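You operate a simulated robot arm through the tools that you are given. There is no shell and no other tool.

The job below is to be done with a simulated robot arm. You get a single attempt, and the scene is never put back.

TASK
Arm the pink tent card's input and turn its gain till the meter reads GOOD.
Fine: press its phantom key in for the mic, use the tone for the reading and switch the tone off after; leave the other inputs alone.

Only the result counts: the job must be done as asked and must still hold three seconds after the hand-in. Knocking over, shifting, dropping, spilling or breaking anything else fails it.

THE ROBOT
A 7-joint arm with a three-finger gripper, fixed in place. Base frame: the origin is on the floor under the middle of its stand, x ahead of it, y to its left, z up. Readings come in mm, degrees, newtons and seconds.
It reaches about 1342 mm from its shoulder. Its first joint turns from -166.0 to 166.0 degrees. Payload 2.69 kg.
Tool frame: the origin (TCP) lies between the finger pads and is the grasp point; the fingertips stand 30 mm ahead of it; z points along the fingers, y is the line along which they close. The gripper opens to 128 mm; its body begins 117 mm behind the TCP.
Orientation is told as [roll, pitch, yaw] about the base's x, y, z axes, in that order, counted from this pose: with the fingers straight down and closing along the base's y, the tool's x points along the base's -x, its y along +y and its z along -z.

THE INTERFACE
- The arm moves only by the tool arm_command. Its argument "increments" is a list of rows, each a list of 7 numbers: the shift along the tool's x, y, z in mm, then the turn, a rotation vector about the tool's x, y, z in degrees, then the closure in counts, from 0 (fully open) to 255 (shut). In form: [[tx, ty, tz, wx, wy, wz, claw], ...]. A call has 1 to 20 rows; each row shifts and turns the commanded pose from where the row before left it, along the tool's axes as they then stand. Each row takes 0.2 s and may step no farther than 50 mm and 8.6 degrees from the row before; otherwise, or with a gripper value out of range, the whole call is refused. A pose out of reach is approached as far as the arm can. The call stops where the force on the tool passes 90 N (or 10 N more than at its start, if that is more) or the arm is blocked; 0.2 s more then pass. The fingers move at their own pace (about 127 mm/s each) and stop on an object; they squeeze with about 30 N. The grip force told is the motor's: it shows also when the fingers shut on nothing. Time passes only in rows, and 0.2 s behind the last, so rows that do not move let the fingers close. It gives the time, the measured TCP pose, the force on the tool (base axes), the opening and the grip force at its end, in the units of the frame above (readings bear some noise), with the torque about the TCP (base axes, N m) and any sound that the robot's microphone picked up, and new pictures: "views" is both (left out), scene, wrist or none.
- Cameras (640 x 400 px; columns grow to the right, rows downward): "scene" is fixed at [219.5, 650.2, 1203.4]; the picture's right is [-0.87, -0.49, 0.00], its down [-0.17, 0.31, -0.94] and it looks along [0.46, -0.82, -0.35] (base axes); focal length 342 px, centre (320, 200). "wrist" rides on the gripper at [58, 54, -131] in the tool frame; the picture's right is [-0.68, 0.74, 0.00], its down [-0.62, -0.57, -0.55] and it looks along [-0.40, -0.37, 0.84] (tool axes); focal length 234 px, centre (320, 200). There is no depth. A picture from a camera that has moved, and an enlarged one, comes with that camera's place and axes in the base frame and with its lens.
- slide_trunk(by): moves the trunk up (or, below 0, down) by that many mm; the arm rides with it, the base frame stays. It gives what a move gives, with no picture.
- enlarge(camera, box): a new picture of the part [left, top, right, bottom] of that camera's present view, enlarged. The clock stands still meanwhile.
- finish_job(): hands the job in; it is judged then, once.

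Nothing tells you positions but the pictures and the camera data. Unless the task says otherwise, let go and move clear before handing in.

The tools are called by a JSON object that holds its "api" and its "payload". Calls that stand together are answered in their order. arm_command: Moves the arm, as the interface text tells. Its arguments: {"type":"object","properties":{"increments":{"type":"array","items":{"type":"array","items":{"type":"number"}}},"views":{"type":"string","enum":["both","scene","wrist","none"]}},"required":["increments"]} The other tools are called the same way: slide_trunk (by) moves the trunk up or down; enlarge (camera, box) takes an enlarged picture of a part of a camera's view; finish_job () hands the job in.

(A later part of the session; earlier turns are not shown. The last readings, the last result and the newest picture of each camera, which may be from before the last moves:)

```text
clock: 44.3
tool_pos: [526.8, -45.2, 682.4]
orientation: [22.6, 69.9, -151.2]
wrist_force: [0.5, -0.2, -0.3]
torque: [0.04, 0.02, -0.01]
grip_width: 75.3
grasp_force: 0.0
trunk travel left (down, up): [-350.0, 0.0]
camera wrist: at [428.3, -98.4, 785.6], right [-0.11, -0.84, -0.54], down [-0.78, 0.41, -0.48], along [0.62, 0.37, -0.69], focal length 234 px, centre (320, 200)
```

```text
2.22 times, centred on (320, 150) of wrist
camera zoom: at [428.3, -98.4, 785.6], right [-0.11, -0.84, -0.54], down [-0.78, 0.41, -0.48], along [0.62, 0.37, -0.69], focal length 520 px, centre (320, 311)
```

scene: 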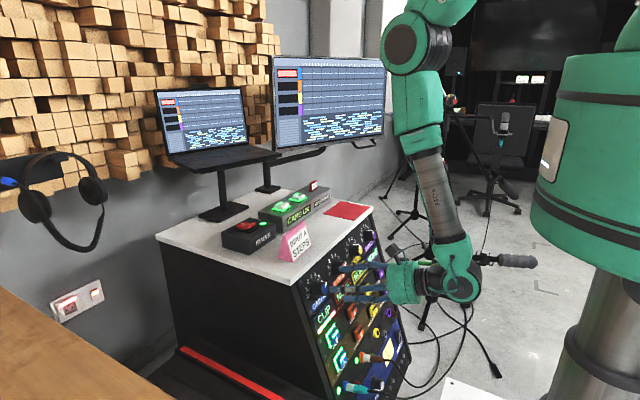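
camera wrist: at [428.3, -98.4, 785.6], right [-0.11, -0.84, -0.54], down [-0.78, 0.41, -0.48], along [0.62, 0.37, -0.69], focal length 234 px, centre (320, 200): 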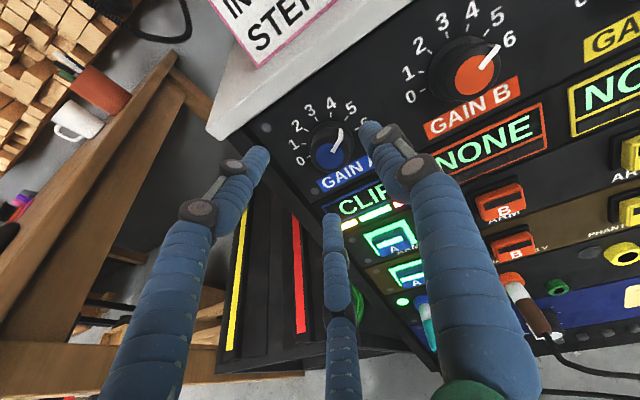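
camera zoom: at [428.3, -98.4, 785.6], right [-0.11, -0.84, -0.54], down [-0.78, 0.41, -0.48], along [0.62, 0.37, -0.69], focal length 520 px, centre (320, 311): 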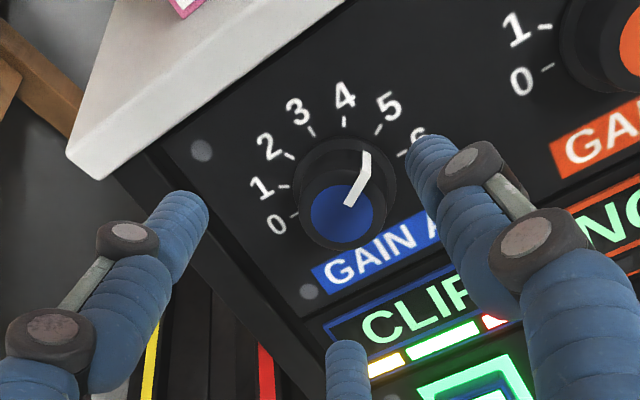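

{"api": "arm_command", "payload": {"increments": [[-10.7, 3.3, 0, 0, 0, 0, 105], [0, 0, 0, 0, 0, 0, 105]], "views": "both"}}

{"api": "enlarge", "payload": {"camera": "wrist", "box": [220, 60, 420, 240]}}

{"api": "enlarge", "payload": {"camera": "scene", "box": [290, 240, 410, 340]}}

```text
clock: 44.9
tool_pos: [523.4, -50.2, 670.3]
orientation: [22.6, 69.8, -151.1]
wrist_force: [-0.2, -0.4, 0.0]
torque: [-0.03, -0.02, 0.04]
grip_width: 75.2
grasp_force: 0.1
trunk travel left (down, up): [-350.0, 0.0]
camera wrist: at [424.5, -104.0, 774.4], right [-0.11, -0.84, -0.54], down [-0.78, 0.41, -0.48], along [0.62, 0.37, -0.69], focal length 234 px, centre (320, 200)
```

scene: 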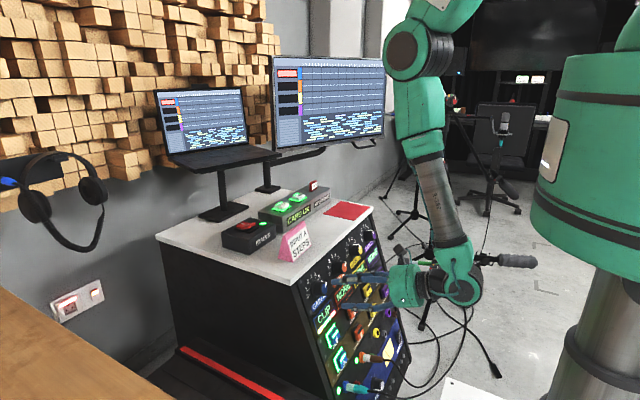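
wrist: 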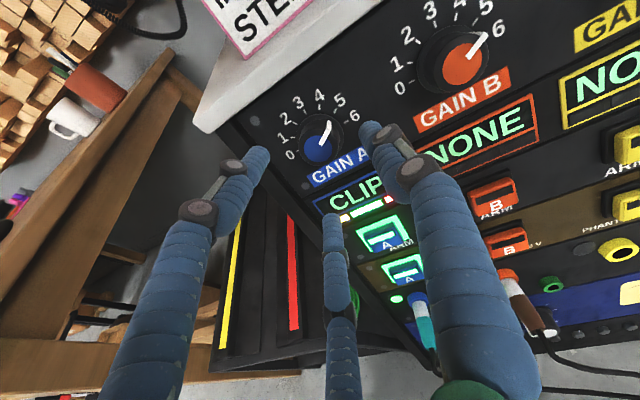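

```text
2.22 times, centred on (320, 150) of wrist
camera zoom: at [424.5, -104.0, 774.4], right [-0.11, -0.84, -0.54], down [-0.78, 0.41, -0.48], along [0.62, 0.37, -0.69], focal length 520 px, centre (320, 311)
```

zoom: 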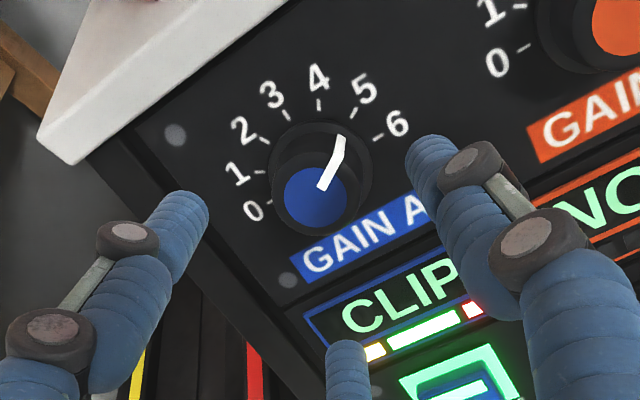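

```text
4.00 times, centred on (350, 290) of scene
camera zoom: at [219.5, 650.2, 1203.4], right [-0.87, -0.49, 0.0], down [-0.17, 0.31, -0.94], along [0.46, -0.82, -0.35], focal length 1367 px, centre (200, -160)
```

zoom: 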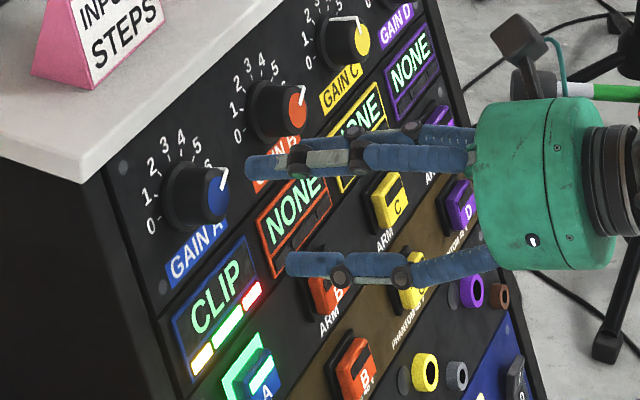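

The knob is centred on the tool axis now. I'll advance towards it and check the depth on the way.

{"api": "arm_command", "payload": {"increments": [[0, 0, 20, 0, 0, 0, 105], [0, 0, 20, 0, 0, 0, 105], [0, 0, 0, 0, 0, 0, 105]], "views": "both"}}

{"api": "enlarge", "payload": {"camera": "wrist", "box": [220, 60, 420, 240]}}

{"api": "enlarge", "payload": {"camera": "scene", "box": [290, 250, 370, 320]}}

```text
clock: 45.7
tool_pos: [560.8, -48.5, 660.5]
orientation: [22.7, 69.9, -151.0]
wrist_force: [-0.4, -1.6, 0.7]
torque: [-0.01, -0.01, -0.02]
grip_width: 75.4
grasp_force: 0.1
trunk travel left (down, up): [-350.0, 0.0]
camera wrist: at [463.1, -102.2, 763.4], right [-0.11, -0.84, -0.54], down [-0.78, 0.41, -0.48], along [0.62, 0.37, -0.69], focal length 234 px, centre (320, 200)
```

scene: 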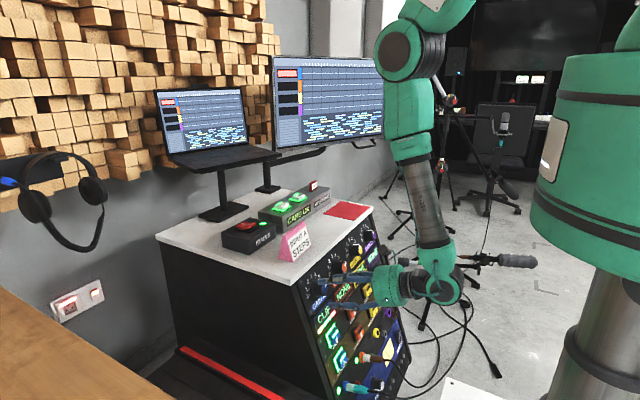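
wrist: 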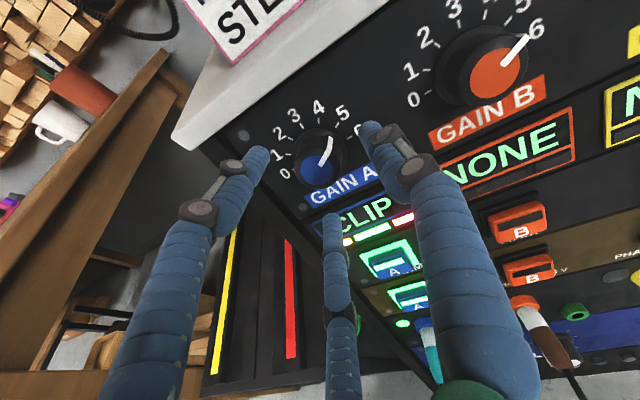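

```text
2.22 times, centred on (320, 150) of wrist
camera zoom: at [463.1, -102.2, 763.4], right [-0.11, -0.84, -0.54], down [-0.78, 0.41, -0.48], along [0.62, 0.37, -0.69], focal length 520 px, centre (320, 311)
```

zoom: 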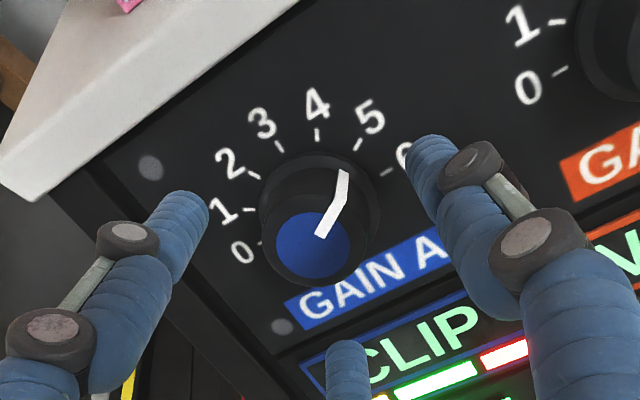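

```text
5.71 times, centred on (330, 285) of scene
camera zoom: at [219.5, 650.2, 1203.4], right [-0.87, -0.49, 0.0], down [-0.17, 0.31, -0.94], along [0.46, -0.82, -0.35], focal length 1953 px, centre (263, -286)
```

zoom: 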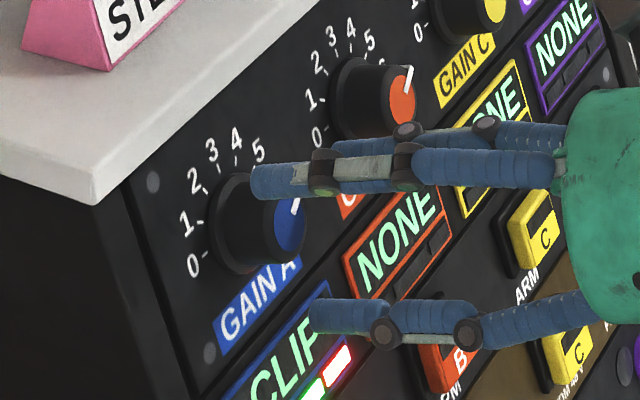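

The fingertips are about 4 mm short of the knob's cap. I'll advance another 18 mm and close on it.

{"api": "arm_command", "payload": {"increments": [[0, 0, 9, 0, 0, 0, 105], [0, 0, 9, 0, 0, 0, 105], [0, 0, 0, 0, 0, 0, 105]], "views": "both"}}

{"api": "enlarge", "payload": {"camera": "wrist", "box": [220, 60, 420, 240]}}

{"api": "enlarge", "payload": {"camera": "scene", "box": [290, 250, 370, 320]}}

```text
clock: 46.5
tool_pos: [579.9, -46.0, 654.0]
orientation: [22.7, 69.9, -151.1]
wrist_force: [0.9, 0.0, -0.1]
torque: [0.03, -0.04, 0.02]
grip_width: 75.2
grasp_force: 0.0
trunk travel left (down, up): [-350.0, 0.0]
camera wrist: at [480.0, -100.1, 757.5], right [-0.11, -0.84, -0.54], down [-0.78, 0.41, -0.48], along [0.62, 0.37, -0.69], focal length 234 px, centre (320, 200)
```

scene: 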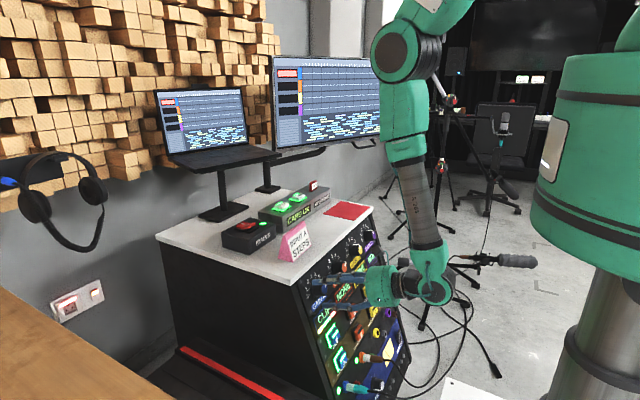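
wrist: 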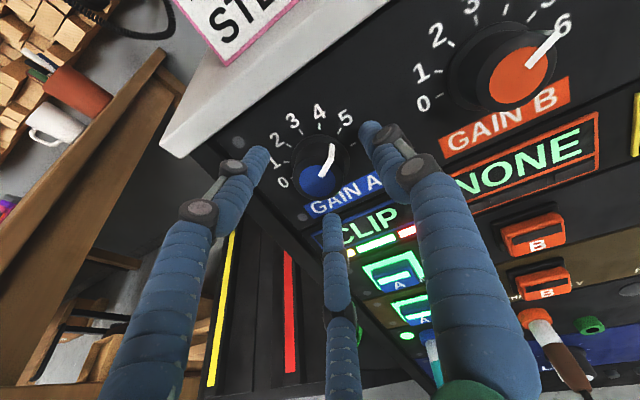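

```text
2.22 times, centred on (320, 150) of wrist
camera zoom: at [480.0, -100.1, 757.5], right [-0.11, -0.84, -0.54], down [-0.78, 0.41, -0.48], along [0.62, 0.37, -0.69], focal length 520 px, centre (320, 311)
```

zoom: 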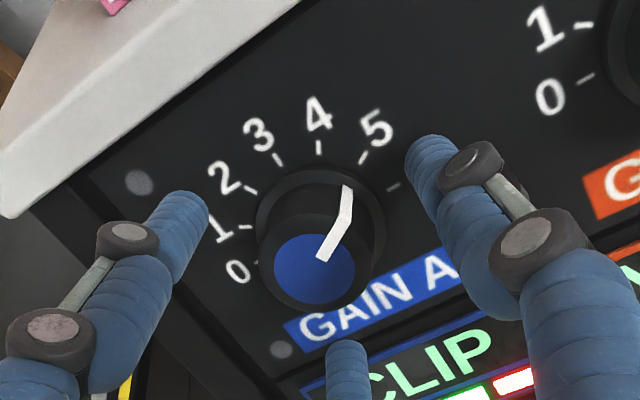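

```text
5.71 times, centred on (330, 285) of scene
camera zoom: at [219.5, 650.2, 1203.4], right [-0.87, -0.49, 0.0], down [-0.17, 0.31, -0.94], along [0.46, -0.82, -0.35], focal length 1953 px, centre (263, -286)
```

zoom: 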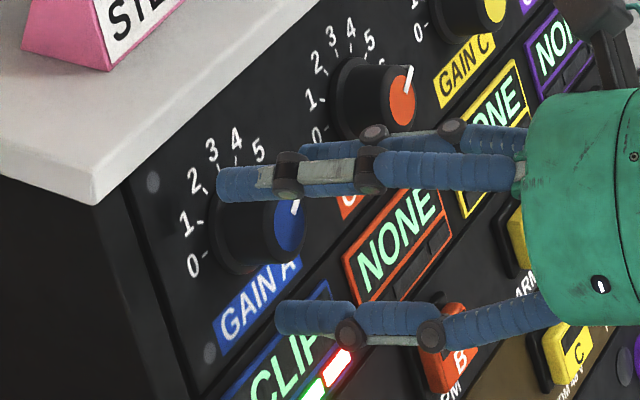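

{"api": "arm_command", "payload": {"increments": [[0, 0, 0, 0, 0, 0, 150], [0, 0, 0, 0, 0, 0, 190], [0, 0, 0, 0, 0, 0, 230], [0, 0, 0, 0, 0, 0, 230]], "views": "both"}}

{"api": "enlarge", "payload": {"camera": "wrist", "box": [220, 60, 420, 240]}}

{"api": "enlarge", "payload": {"camera": "scene", "box": [290, 250, 370, 320]}}

```text
clock: 47.5
tool_pos: [580.7, -46.6, 654.5]
orientation: [22.7, 70.0, -151.0]
wrist_force: [3.4, 12.1, 1.4]
torque: [0.09, 0.11, 0.28]
grip_width: 39.6
grasp_force: 20.6
trunk travel left (down, up): [-350.0, 0.0]
camera wrist: at [480.1, -99.7, 757.6], right [-0.11, -0.84, -0.54], down [-0.78, 0.41, -0.48], along [0.62, 0.37, -0.69], focal length 234 px, centre (320, 200)
```

scene: 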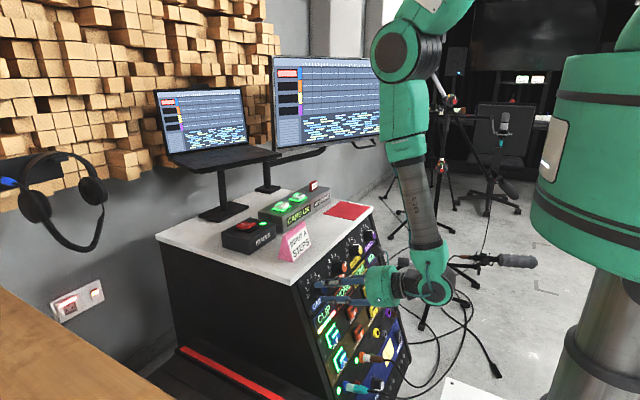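
wrist: 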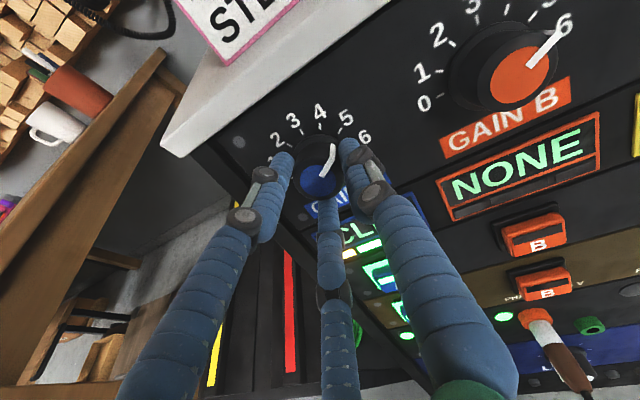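

```text
2.22 times, centred on (320, 150) of wrist
camera zoom: at [480.1, -99.7, 757.6], right [-0.11, -0.84, -0.54], down [-0.78, 0.41, -0.48], along [0.62, 0.37, -0.69], focal length 520 px, centre (320, 311)
```

zoom: 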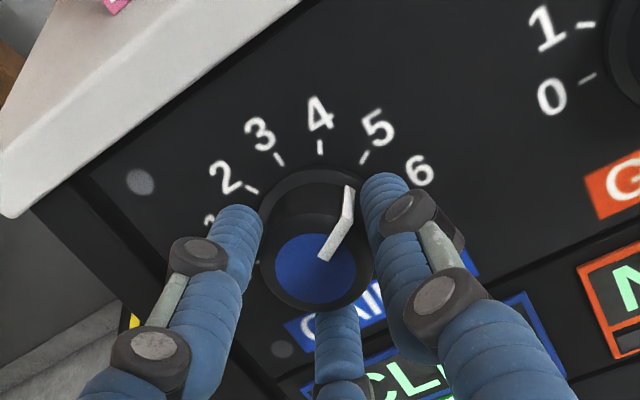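

```text
5.71 times, centred on (330, 285) of scene
camera zoom: at [219.5, 650.2, 1203.4], right [-0.87, -0.49, 0.0], down [-0.17, 0.31, -0.94], along [0.46, -0.82, -0.35], focal length 1953 px, centre (263, -286)
```

zoom: 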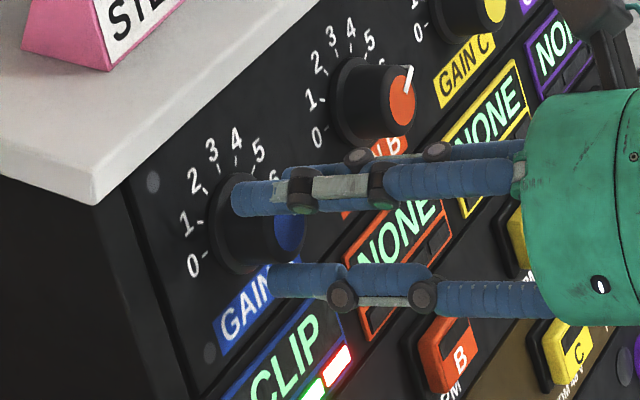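

The knob is gripped (39.6 mm), with a small side load. I'll centre slightly and start turning it counter-clockwise in small steps, watching the meter.

{"api": "arm_command", "payload": {"increments": [[0, -1.5, 0, 0, 0, 0, 230], [0, 0, 0, 0, 0, -5, 230], [0, 0, 0, 0, 0, -5, 230], [0, 0, 0, 0, 0, -5, 230], [0, 0, 0, 0, 0, 0, 230]], "views": "both"}}

{"api": "enlarge", "payload": {"camera": "wrist", "box": [220, 60, 420, 240]}}

{"api": "enlarge", "payload": {"camera": "scene", "box": [290, 250, 370, 320]}}

```text
clock: 48.7
tool_pos: [578.9, -44.7, 653.3]
orientation: [49.6, 60.7, -121.7]
wrist_force: [0.3, -1.3, 2.2]
torque: [-0.15, 0.19, -0.42]
grip_width: 38.3
grasp_force: 44.6
trunk travel left (down, up): [-350.0, 0.0]
camera wrist: at [481.1, -79.5, 766.4], right [-0.02, -0.95, -0.32], down [-0.79, 0.21, -0.57], along [0.61, 0.24, -0.76], focal length 234 px, centre (320, 200)
```

scene: 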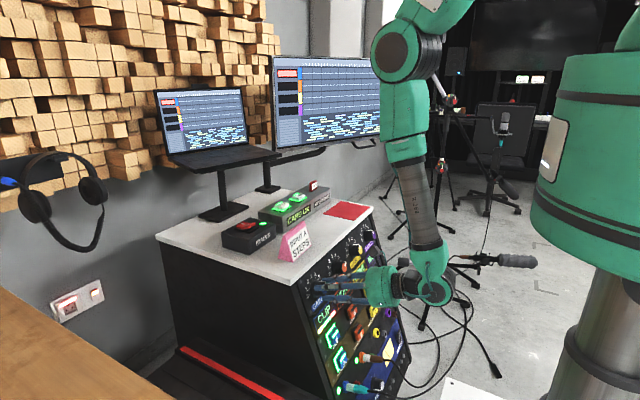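
wrist: 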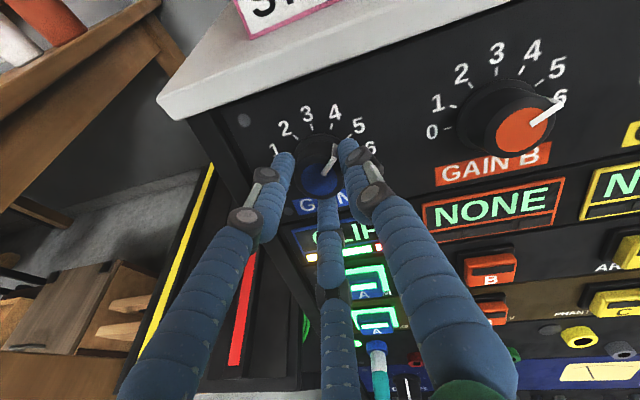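

```text
2.22 times, centred on (320, 150) of wrist
camera zoom: at [481.1, -79.5, 766.4], right [-0.02, -0.95, -0.32], down [-0.79, 0.21, -0.57], along [0.61, 0.24, -0.76], focal length 520 px, centre (320, 311)
```

zoom: 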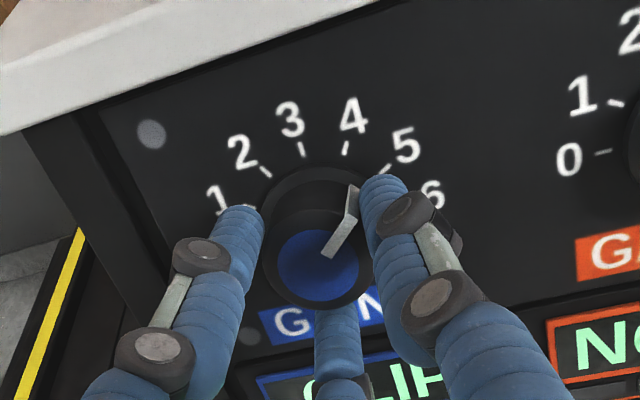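

```text
5.71 times, centred on (330, 285) of scene
camera zoom: at [219.5, 650.2, 1203.4], right [-0.87, -0.49, 0.0], down [-0.17, 0.31, -0.94], along [0.46, -0.82, -0.35], focal length 1953 px, centre (263, -286)
```

zoom: 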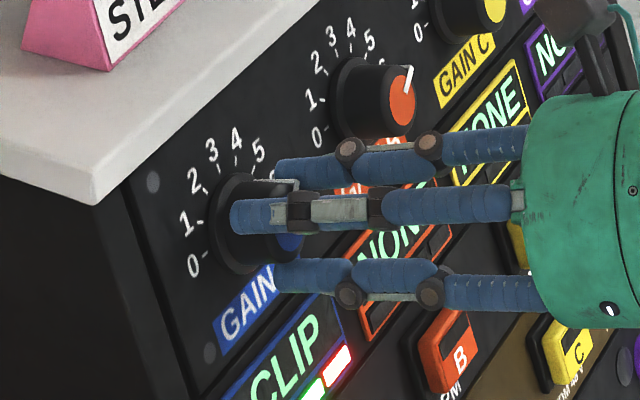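

{"api": "arm_command", "payload": {"increments": [[0, 0, 0, 0, 0, -5, 230], [0, 0, 0, 0, 0, -5, 230], [0, 0, 0, 0, 0, -5, 230], [0, 0, 0, 0, 0, 0, 230]], "views": "scene"}}

{"api": "enlarge", "payload": {"camera": "wrist", "box": [220, 60, 420, 240]}}

{"api": "enlarge", "payload": {"camera": "scene", "box": [290, 260, 370, 330]}}

```text
clock: 49.7
tool_pos: [578.4, -43.8, 652.6]
orientation: [61.6, 48.3, -107.0]
wrist_force: [-1.4, -2.5, 9.2]
torque: [-0.12, -0.11, -0.45]
grip_width: 38.3
grasp_force: 44.8
trunk travel left (down, up): [-350.0, 0.0]
```

scene: 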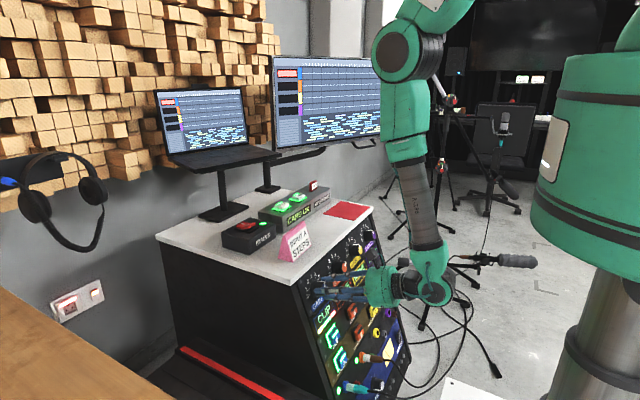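

```text
2.22 times, centred on (320, 150) of wrist
camera zoom: at [480.7, -59.0, 770.2], right [0.06, -1.0, -0.07], down [-0.79, 0.0, -0.62], along [0.61, 0.1, -0.78], focal length 520 px, centre (320, 311)
```

zoom: 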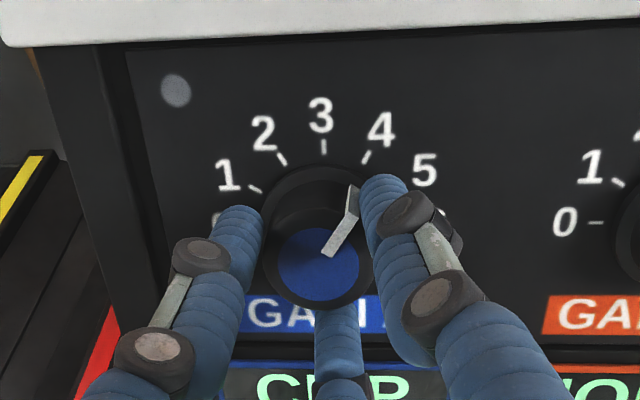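

```text
5.71 times, centred on (330, 295) of scene
camera zoom: at [219.5, 650.2, 1203.4], right [-0.87, -0.49, 0.0], down [-0.17, 0.31, -0.94], along [0.46, -0.82, -0.35], focal length 1953 px, centre (263, -343)
```

zoom: 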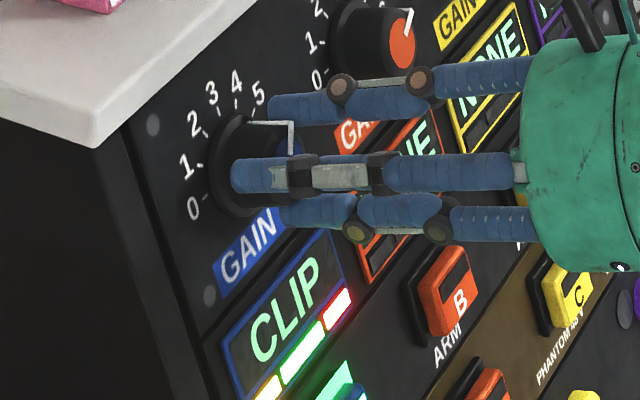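

{"api": "arm_command", "payload": {"increments": [[0, 0, 0, 0, 0, -5, 230], [0, 0, 0, 0, 0, -5, 230], [0, 0, 0, 0, 0, -5, 230], [0, 0, 0, 0, 0, 0, 230]], "views": "scene"}}

{"api": "enlarge", "payload": {"camera": "wrist", "box": [220, 60, 420, 240]}}

{"api": "enlarge", "payload": {"camera": "scene", "box": [290, 260, 370, 330]}}

```text
clock: 50.7
tool_pos: [578.2, -44.3, 654.0]
orientation: [67.4, 34.7, -98.3]
wrist_force: [-2.1, 0.1, 13.6]
torque: [-0.04, -0.22, -0.32]
grip_width: 38.6
grasp_force: 45.8
trunk travel left (down, up): [-350.0, 0.0]
```

scene: 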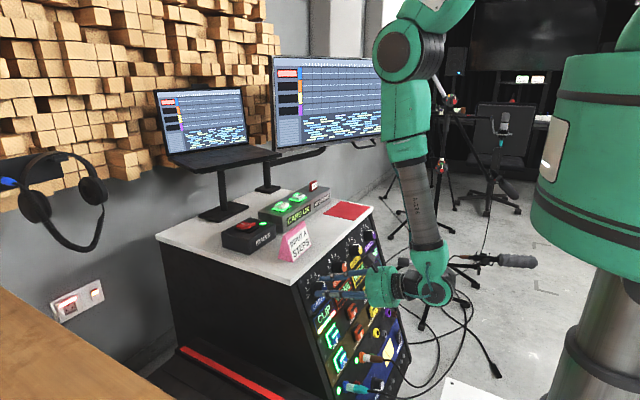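

```text
2.22 times, centred on (320, 150) of wrist
camera zoom: at [478.5, -38.4, 768.9], right [0.14, -0.97, 0.17], down [-0.76, -0.22, -0.61], along [0.63, -0.05, -0.78], focal length 520 px, centre (320, 311)
```

zoom: 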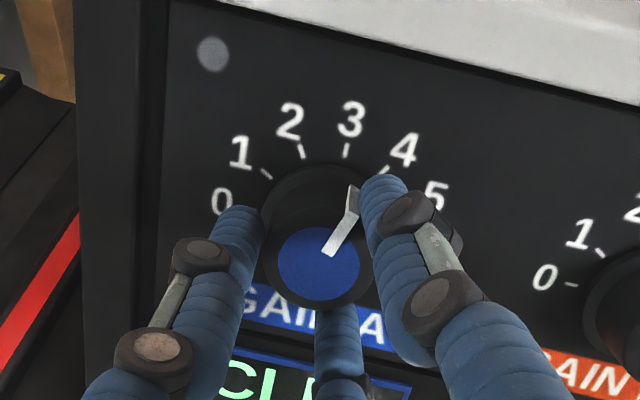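

```text
5.71 times, centred on (330, 295) of scene
camera zoom: at [219.5, 650.2, 1203.4], right [-0.87, -0.49, 0.0], down [-0.17, 0.31, -0.94], along [0.46, -0.82, -0.35], focal length 1953 px, centre (263, -343)
```

zoom: 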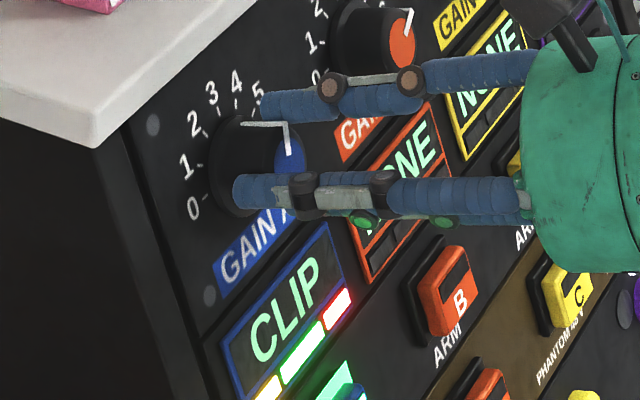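

{"api": "arm_command", "payload": {"increments": [[0.6, 0.8, 0, 0, 0, -5, 230], [0, 0, 0, 0, 0, -5, 230], [0, 0, 0, 0, 0, -5, 230], [0, 0, 0, 0, 0, 0, 230]], "views": "scene"}}

{"api": "enlarge", "payload": {"camera": "wrist", "box": [220, 60, 420, 240]}}

{"api": "enlarge", "payload": {"camera": "scene", "box": [290, 260, 370, 330]}}

```text
clock: 51.7
tool_pos: [579.6, -45.2, 652.4]
orientation: [70.1, 20.7, -92.3]
wrist_force: [4.6, -7.6, -6.4]
torque: [-0.28, -0.02, -0.58]
grip_width: 38.4
grasp_force: 45.3
trunk travel left (down, up): [-350.0, 0.0]
```

scene: 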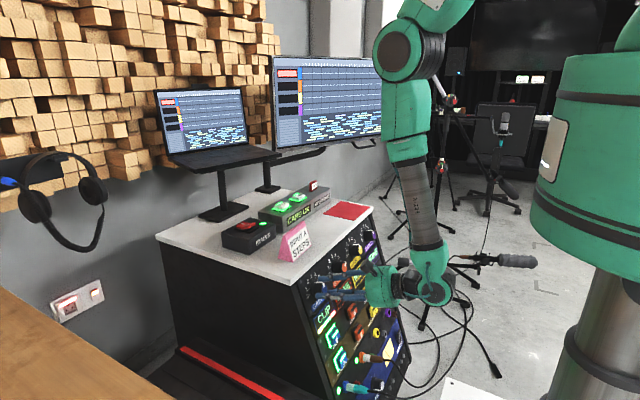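

```text
2.22 times, centred on (320, 150) of wrist
camera zoom: at [475.1, -18.9, 762.9], right [0.21, -0.89, 0.41], down [-0.73, -0.42, -0.54], along [0.65, -0.18, -0.73], focal length 520 px, centre (320, 311)
```

zoom: 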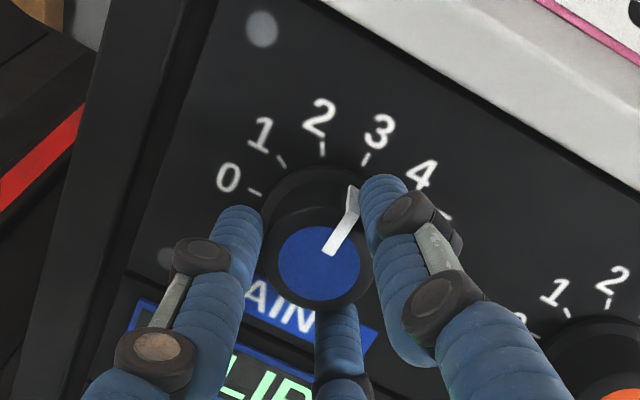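

```text
5.71 times, centred on (330, 295) of scene
camera zoom: at [219.5, 650.2, 1203.4], right [-0.87, -0.49, 0.0], down [-0.17, 0.31, -0.94], along [0.46, -0.82, -0.35], focal length 1953 px, centre (263, -343)
```

zoom: 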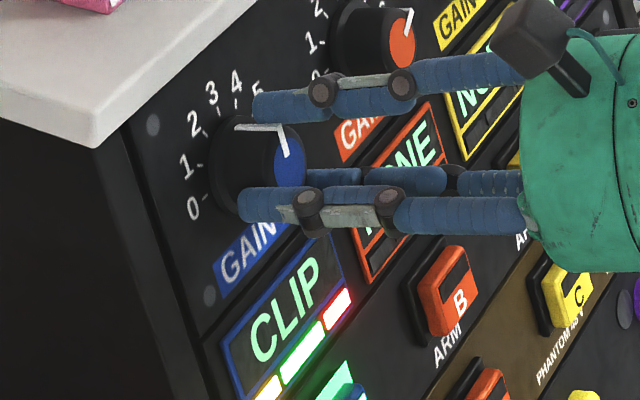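

{"api": "arm_command", "payload": {"increments": [[0, 0, 0, 0, 0, -5, 230], [0, 0, 0, 0, 0, -5, 230], [0, 0, 0, 0, 0, -5, 230], [0, 0, 0, 0, 0, 0, 230]], "views": "scene"}}

{"api": "enlarge", "payload": {"camera": "wrist", "box": [220, 60, 420, 240]}}

{"api": "enlarge", "payload": {"camera": "scene", "box": [290, 260, 370, 330]}}

```text
clock: 52.7
tool_pos: [578.1, -44.7, 653.8]
orientation: [71.4, 6.6, -87.3]
wrist_force: [2.4, -10.1, -19.5]
torque: [-0.27, 0.32, -0.55]
grip_width: 38.6
grasp_force: 44.8
trunk travel left (down, up): [-350.0, 0.0]
```

scene: 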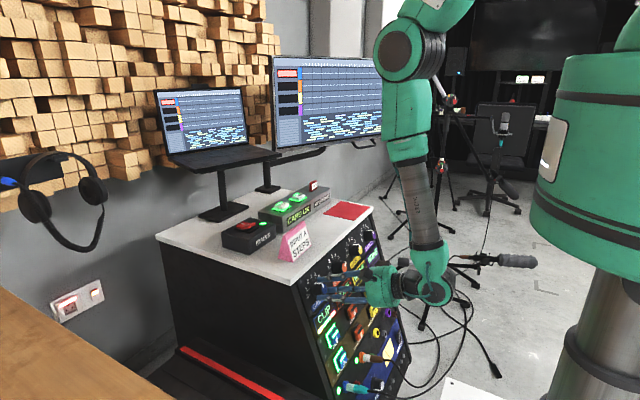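

```text
2.22 times, centred on (320, 150) of wrist
camera zoom: at [470.0, -2.1, 752.4], right [0.27, -0.74, 0.62], down [-0.67, -0.6, -0.43], along [0.69, -0.3, -0.66], focal length 520 px, centre (320, 311)
```

zoom: 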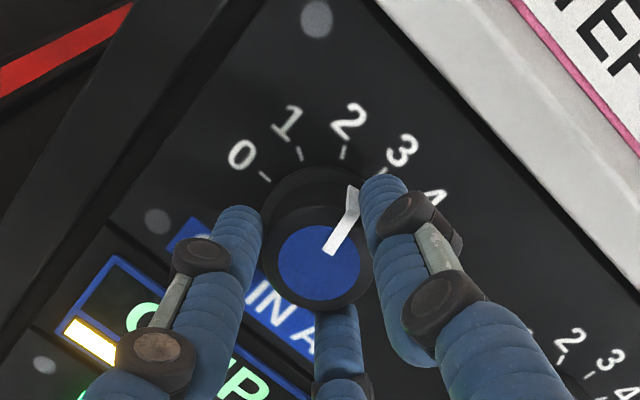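

```text
5.71 times, centred on (330, 295) of scene
camera zoom: at [219.5, 650.2, 1203.4], right [-0.87, -0.49, 0.0], down [-0.17, 0.31, -0.94], along [0.46, -0.82, -0.35], focal length 1953 px, centre (263, -343)
```

zoom: 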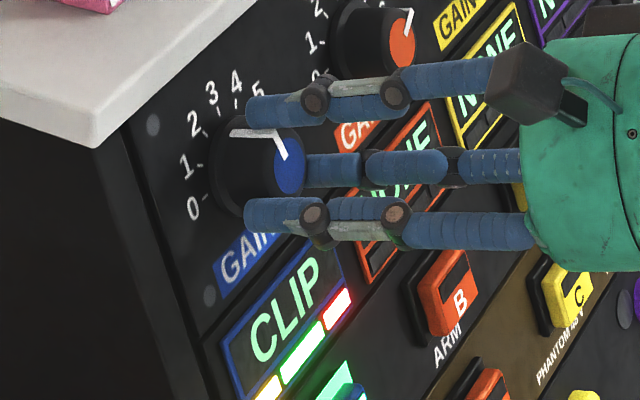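

{"api": "arm_command", "payload": {"increments": [[-0.8, -1.3, 0, 0, 0, -5, 230], [0, 0, 0, 0, 0, -5, 230], [0, 0, 0, 0, 0, -5, 230], [0, 0, 0, 0, 0, 0, 230]], "views": "scene"}}

{"api": "enlarge", "payload": {"camera": "wrist", "box": [220, 60, 420, 240]}}

{"api": "enlarge", "payload": {"camera": "scene", "box": [290, 260, 370, 330]}}

```text
clock: 53.7
tool_pos: [579.7, -45.2, 654.3]
orientation: [71.3, -7.7, -82.4]
wrist_force: [-7.4, 2.9, 4.3]
torque: [-0.06, 0.05, -0.09]
grip_width: 38.1
grasp_force: 45.0
trunk travel left (down, up): [-350.0, 0.0]
```

scene: 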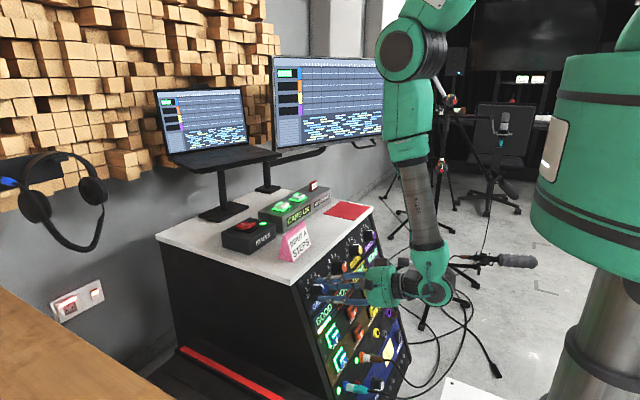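

```text
2.22 times, centred on (320, 150) of wrist
camera zoom: at [463.7, 10.9, 737.4], right [0.31, -0.54, 0.78], down [-0.61, -0.75, -0.28], along [0.73, -0.39, -0.56], focal length 520 px, centre (320, 311)
```

zoom: 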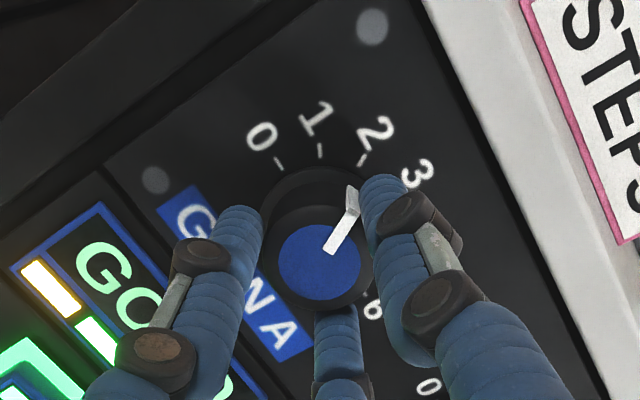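

```text
5.71 times, centred on (330, 295) of scene
camera zoom: at [219.5, 650.2, 1203.4], right [-0.87, -0.49, 0.0], down [-0.17, 0.31, -0.94], along [0.46, -0.82, -0.35], focal length 1953 px, centre (263, -343)
```

zoom: 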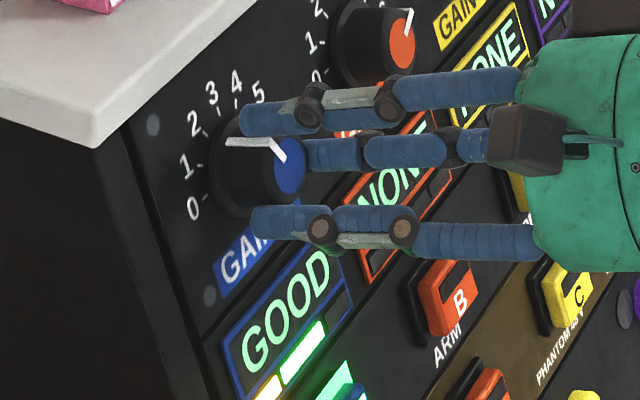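

The meter reads GOOD at about 2.4. I'll nudge a little further to see how wide the window is, so I don't leave the knob at its edge.

{"api": "arm_command", "payload": {"increments": [[0, 0, 0, 0, 0, -5, 230], [0, 0, 0, 0, 0, 0, 230], [0, 0, 0, 0, 0, 0, 230]], "views": "scene"}}

{"api": "enlarge", "payload": {"camera": "wrist", "box": [220, 60, 420, 240]}}

{"api": "enlarge", "payload": {"camera": "scene", "box": [290, 260, 370, 330]}}

```text
clock: 54.5
tool_pos: [579.0, -45.8, 652.9]
orientation: [71.2, -12.3, -80.8]
wrist_force: [-10.9, 0.3, 6.9]
torque: [-0.08, -0.07, -0.34]
grip_width: 38.4
grasp_force: 44.2
trunk travel left (down, up): [-350.0, 0.0]
```

scene: 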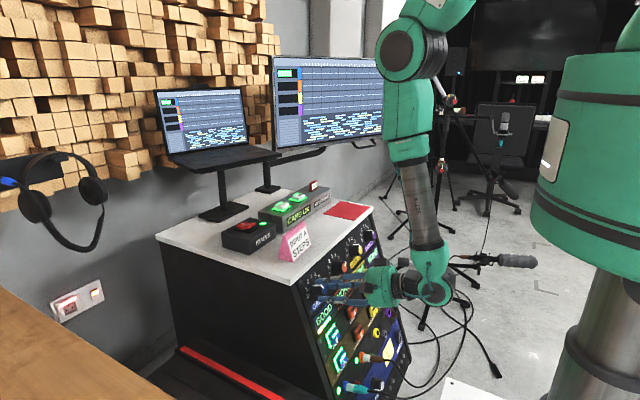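

```text
2.22 times, centred on (320, 150) of wrist
camera zoom: at [461.7, 14.5, 731.9], right [0.32, -0.47, 0.83], down [-0.59, -0.78, -0.22], along [0.75, -0.41, -0.52], focal length 520 px, centre (320, 311)
```

zoom: 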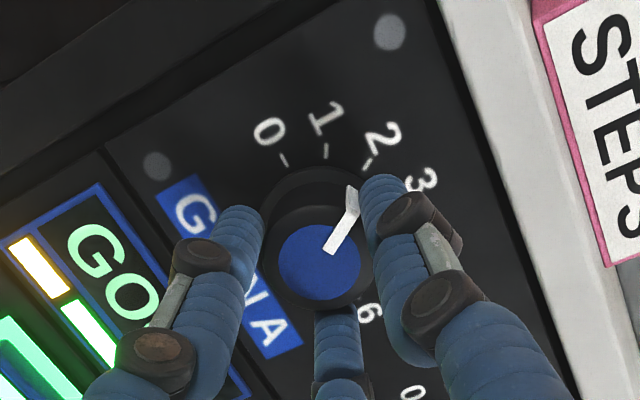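

```text
5.71 times, centred on (330, 295) of scene
camera zoom: at [219.5, 650.2, 1203.4], right [-0.87, -0.49, 0.0], down [-0.17, 0.31, -0.94], along [0.46, -0.82, -0.35], focal length 1953 px, centre (263, -343)
```

zoom: 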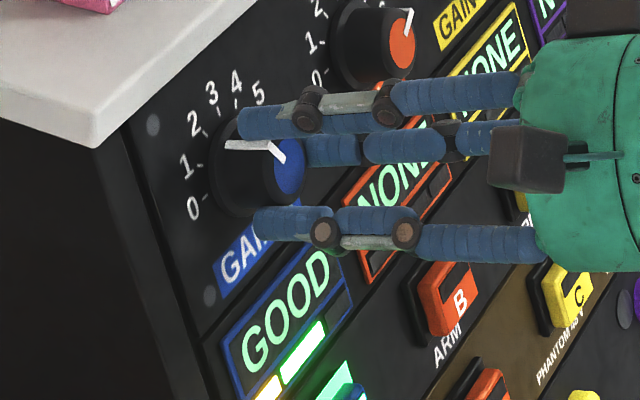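

{"api": "arm_command", "payload": {"increments": [[0, 0, 0, 0, 0, -5, 230], [0, 0, 0, 0, 0, 0, 230], [0, 0, 0, 0, 0, 0, 230]], "views": "scene"}}

{"api": "enlarge", "payload": {"camera": "scene", "box": [290, 260, 370, 330]}}

```text
clock: 55.3
tool_pos: [578.6, -44.7, 652.5]
orientation: [70.8, -17.1, -79.2]
wrist_force: [-4.6, 5.6, 3.5]
torque: [-0.06, -0.02, -0.11]
grip_width: 38.3
grasp_force: 44.8
trunk travel left (down, up): [-350.0, 0.0]
```

scene: 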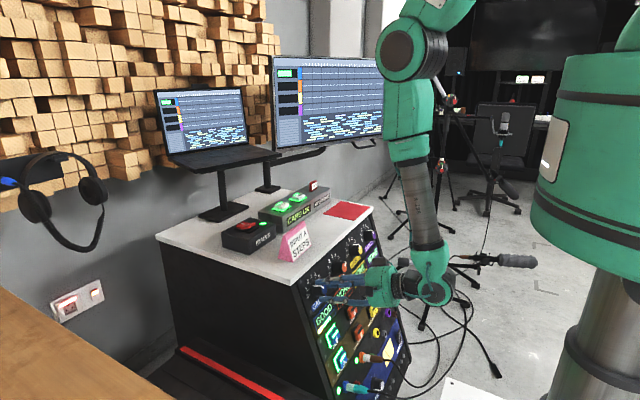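

```text
5.71 times, centred on (330, 295) of scene
camera zoom: at [219.5, 650.2, 1203.4], right [-0.87, -0.49, 0.0], down [-0.17, 0.31, -0.94], along [0.46, -0.82, -0.35], focal length 1953 px, centre (263, -343)
```

zoom: 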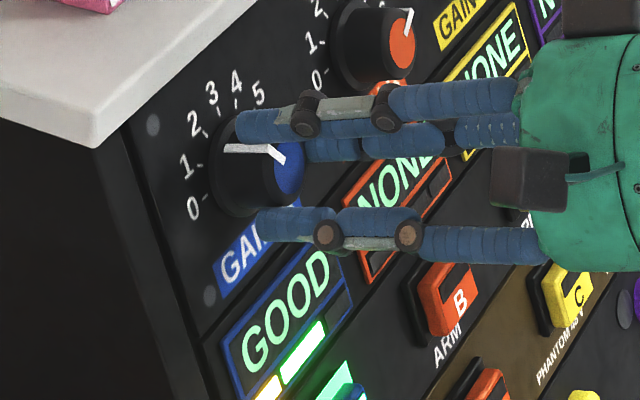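

{"api": "arm_command", "payload": {"increments": [[0, 0, 0, 0, 0, 3, 230], [0, 0, 0, 0, 0, 0, 230], [0, 0, 0, 0, 0, 0, 190], [0, 0, 0, 0, 0, 0, 150], [0, 0, 0, 0, 0, 0, 105], [0, 0, 0, 0, 0, 0, 105]], "views": "both"}}

{"api": "enlarge", "payload": {"camera": "wrist", "box": [220, 60, 420, 240]}}

{"api": "enlarge", "payload": {"camera": "scene", "box": [290, 260, 370, 330]}}

```text
clock: 56.7
tool_pos: [578.1, -45.4, 652.4]
orientation: [70.9, -14.3, -80.1]
wrist_force: [0.5, -0.5, 0.6]
torque: [-0.01, 0.01, 0.0]
grip_width: 75.3
grasp_force: 0.1
trunk travel left (down, up): [-350.0, 0.0]
camera wrist: at [460.9, 15.3, 729.5], right [0.32, -0.44, 0.84], down [-0.58, -0.79, -0.19], along [0.75, -0.42, -0.51], focal length 234 px, centre (320, 200)
```

scene: 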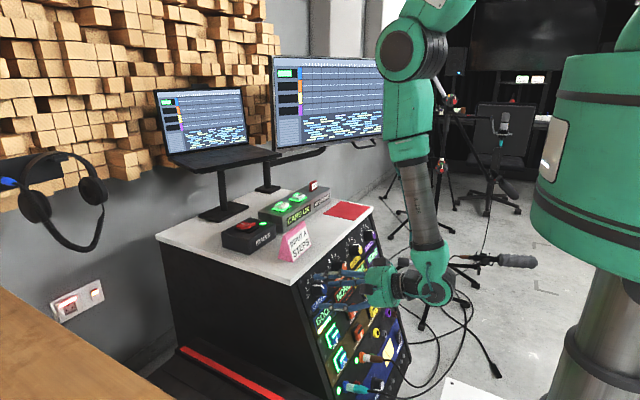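
wrist: 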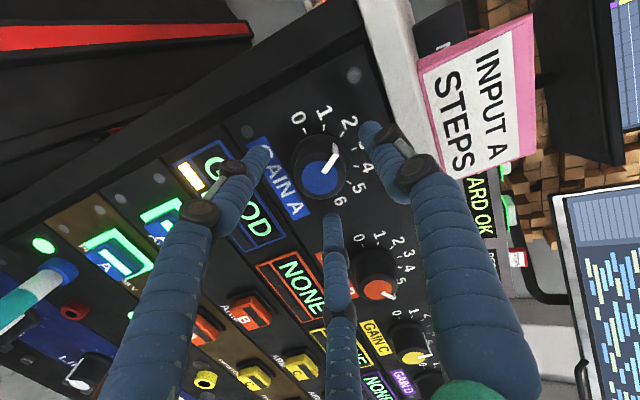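

```text
2.22 times, centred on (320, 150) of wrist
camera zoom: at [460.9, 15.3, 729.5], right [0.32, -0.44, 0.84], down [-0.58, -0.79, -0.19], along [0.75, -0.42, -0.51], focal length 520 px, centre (320, 311)
```

zoom: 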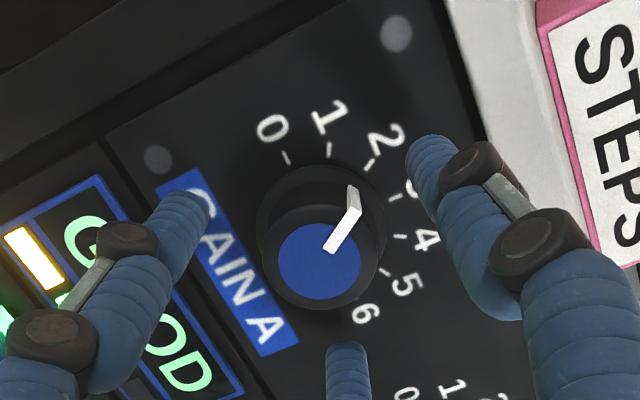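

```text
5.71 times, centred on (330, 295) of scene
camera zoom: at [219.5, 650.2, 1203.4], right [-0.87, -0.49, 0.0], down [-0.17, 0.31, -0.94], along [0.46, -0.82, -0.35], focal length 1953 px, centre (263, -343)
```

zoom: 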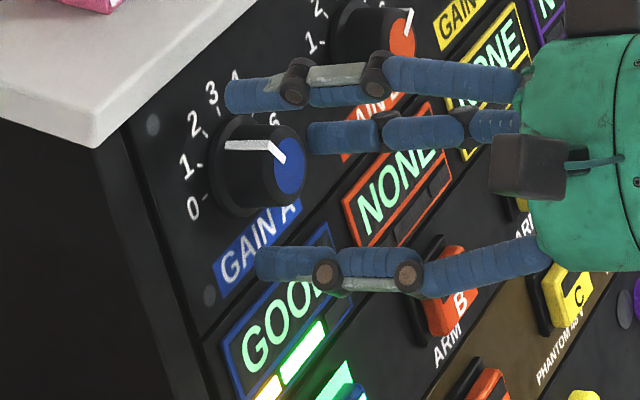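

Released, and the meter still reads GOOD with the pointer at about 2.2. Now I'll back straight off the knob, undo the roll and close the fingers.

{"api": "arm_command", "payload": {"increments": [[0, 0, -15, 0, 0, 0, 105], [0, 0, -15, 0, 0, 0, 105], [0, 0, -15, 0, 0, 0, 105], [0, 0, -5, 0, 0, 7.15, 255], [0, 0, 0, 0, 0, 7.15, 255], [0, 0, 0, 0, 0, 0, 255], [0, 0, 0, 0, 0, 0, 255]], "views": "both"}}

{"api": "enlarge", "payload": {"camera": "scene", "box": [280, 230, 400, 330]}}

```text
clock: 58.3
tool_pos: [531.5, -50.1, 669.7]
orientation: [71.5, -0.7, -84.8]
wrist_force: [0.6, -0.1, -0.5]
torque: [0.02, 0.0, -0.02]
grip_width: 2.0
grasp_force: 30.1
trunk travel left (down, up): [-350.0, 0.0]
camera wrist: at [419.1, 0.0, 761.6], right [0.29, -0.64, 0.71], down [-0.64, -0.68, -0.36], along [0.71, -0.35, -0.61], focal length 234 px, centre (320, 200)
```

scene: 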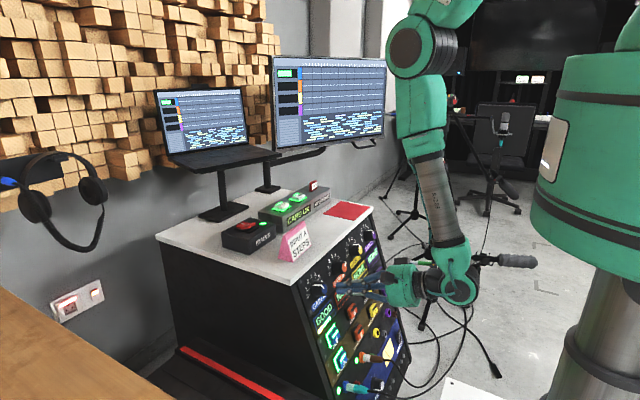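
wrist: 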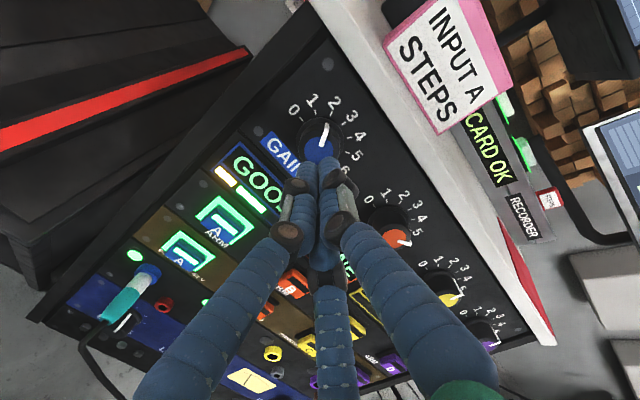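

```text
4.00 times, centred on (340, 280) of scene
camera zoom: at [219.5, 650.2, 1203.4], right [-0.87, -0.49, 0.0], down [-0.17, 0.31, -0.94], along [0.46, -0.82, -0.35], focal length 1367 px, centre (240, -120)
```

zoom: 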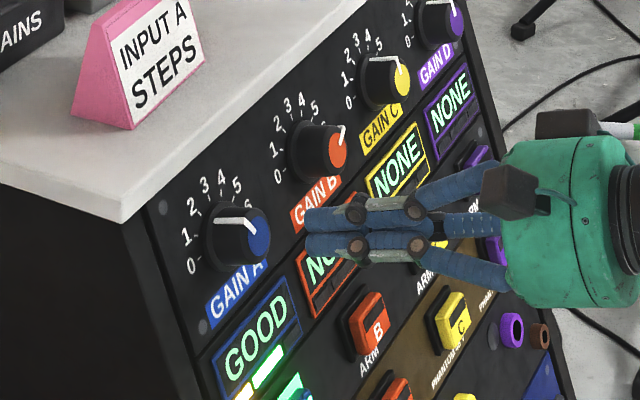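

{"api": "arm_command", "payload": {"increments": [[-6.5, 35.8, -6.5, 0, 0, 0, 255], [-6.5, 35.8, -6.5, 0, 0, 0, 255], [-6.5, 35.8, -6.5, 0, 0, 0, 255], [-6.5, 35.8, -6.5, 0, 0, 0, 255], [-6.5, 35.8, -6.5, 0, 0, 0, 255], [0, 0, 0, 0, 0, 0, 255]], "views": "none"}}

```text
clock: 59.7
tool_pos: [559.3, -77.6, 849.1]
orientation: [71.5, -0.6, -84.8]
wrist_force: [-0.7, -0.1, 0.2]
torque: [0.0, 0.04, 0.0]
grip_width: 2.4
grasp_force: 29.9
trunk travel left (down, up): [-350.0, 0.0]
```

{"api": "arm_command", "payload": {"increments": [[-16, 17.2, 21.4, 3.94, 0, 0, 255], [-16, 18.6, 20.2, 3.94, 0, 0, 255], [-16, 19.9, 18.8, 3.94, 0, 0, 255], [-16, 21.2, 17.4, 3.94, 0, 0, 255], [0, 0, 0, 0, 0, 0, 255]], "views": "both"}}

```text
clock: 60.9
tool_pos: [669.0, -132.0, 884.9]
orientation: [55.8, -0.7, -84.8]
wrist_force: [-0.2, -0.4, 0.8]
torque: [0.03, -0.04, -0.02]
grip_width: 2.2
grasp_force: 29.7
trunk travel left (down, up): [-350.0, 0.0]
camera wrist: at [586.5, -78.4, 1003.2], right [0.47, -0.63, 0.62], down [-0.71, -0.69, -0.15], along [0.52, -0.37, -0.77], focal length 234 px, centre (320, 200)
```

scene: 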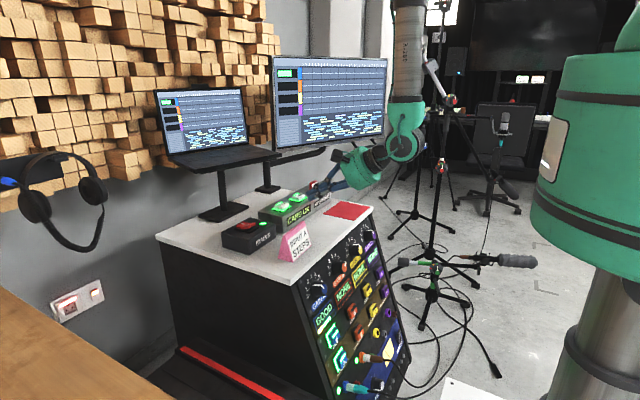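
wrist: 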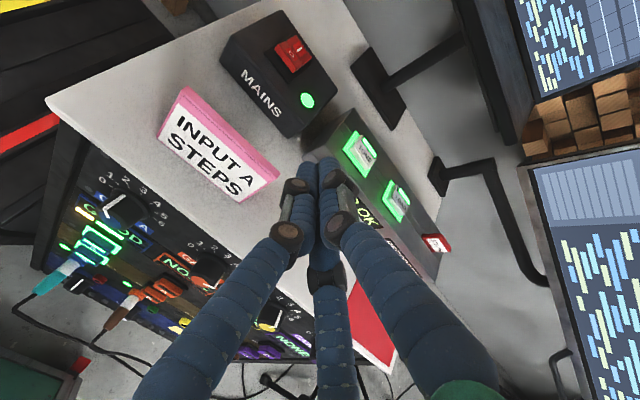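

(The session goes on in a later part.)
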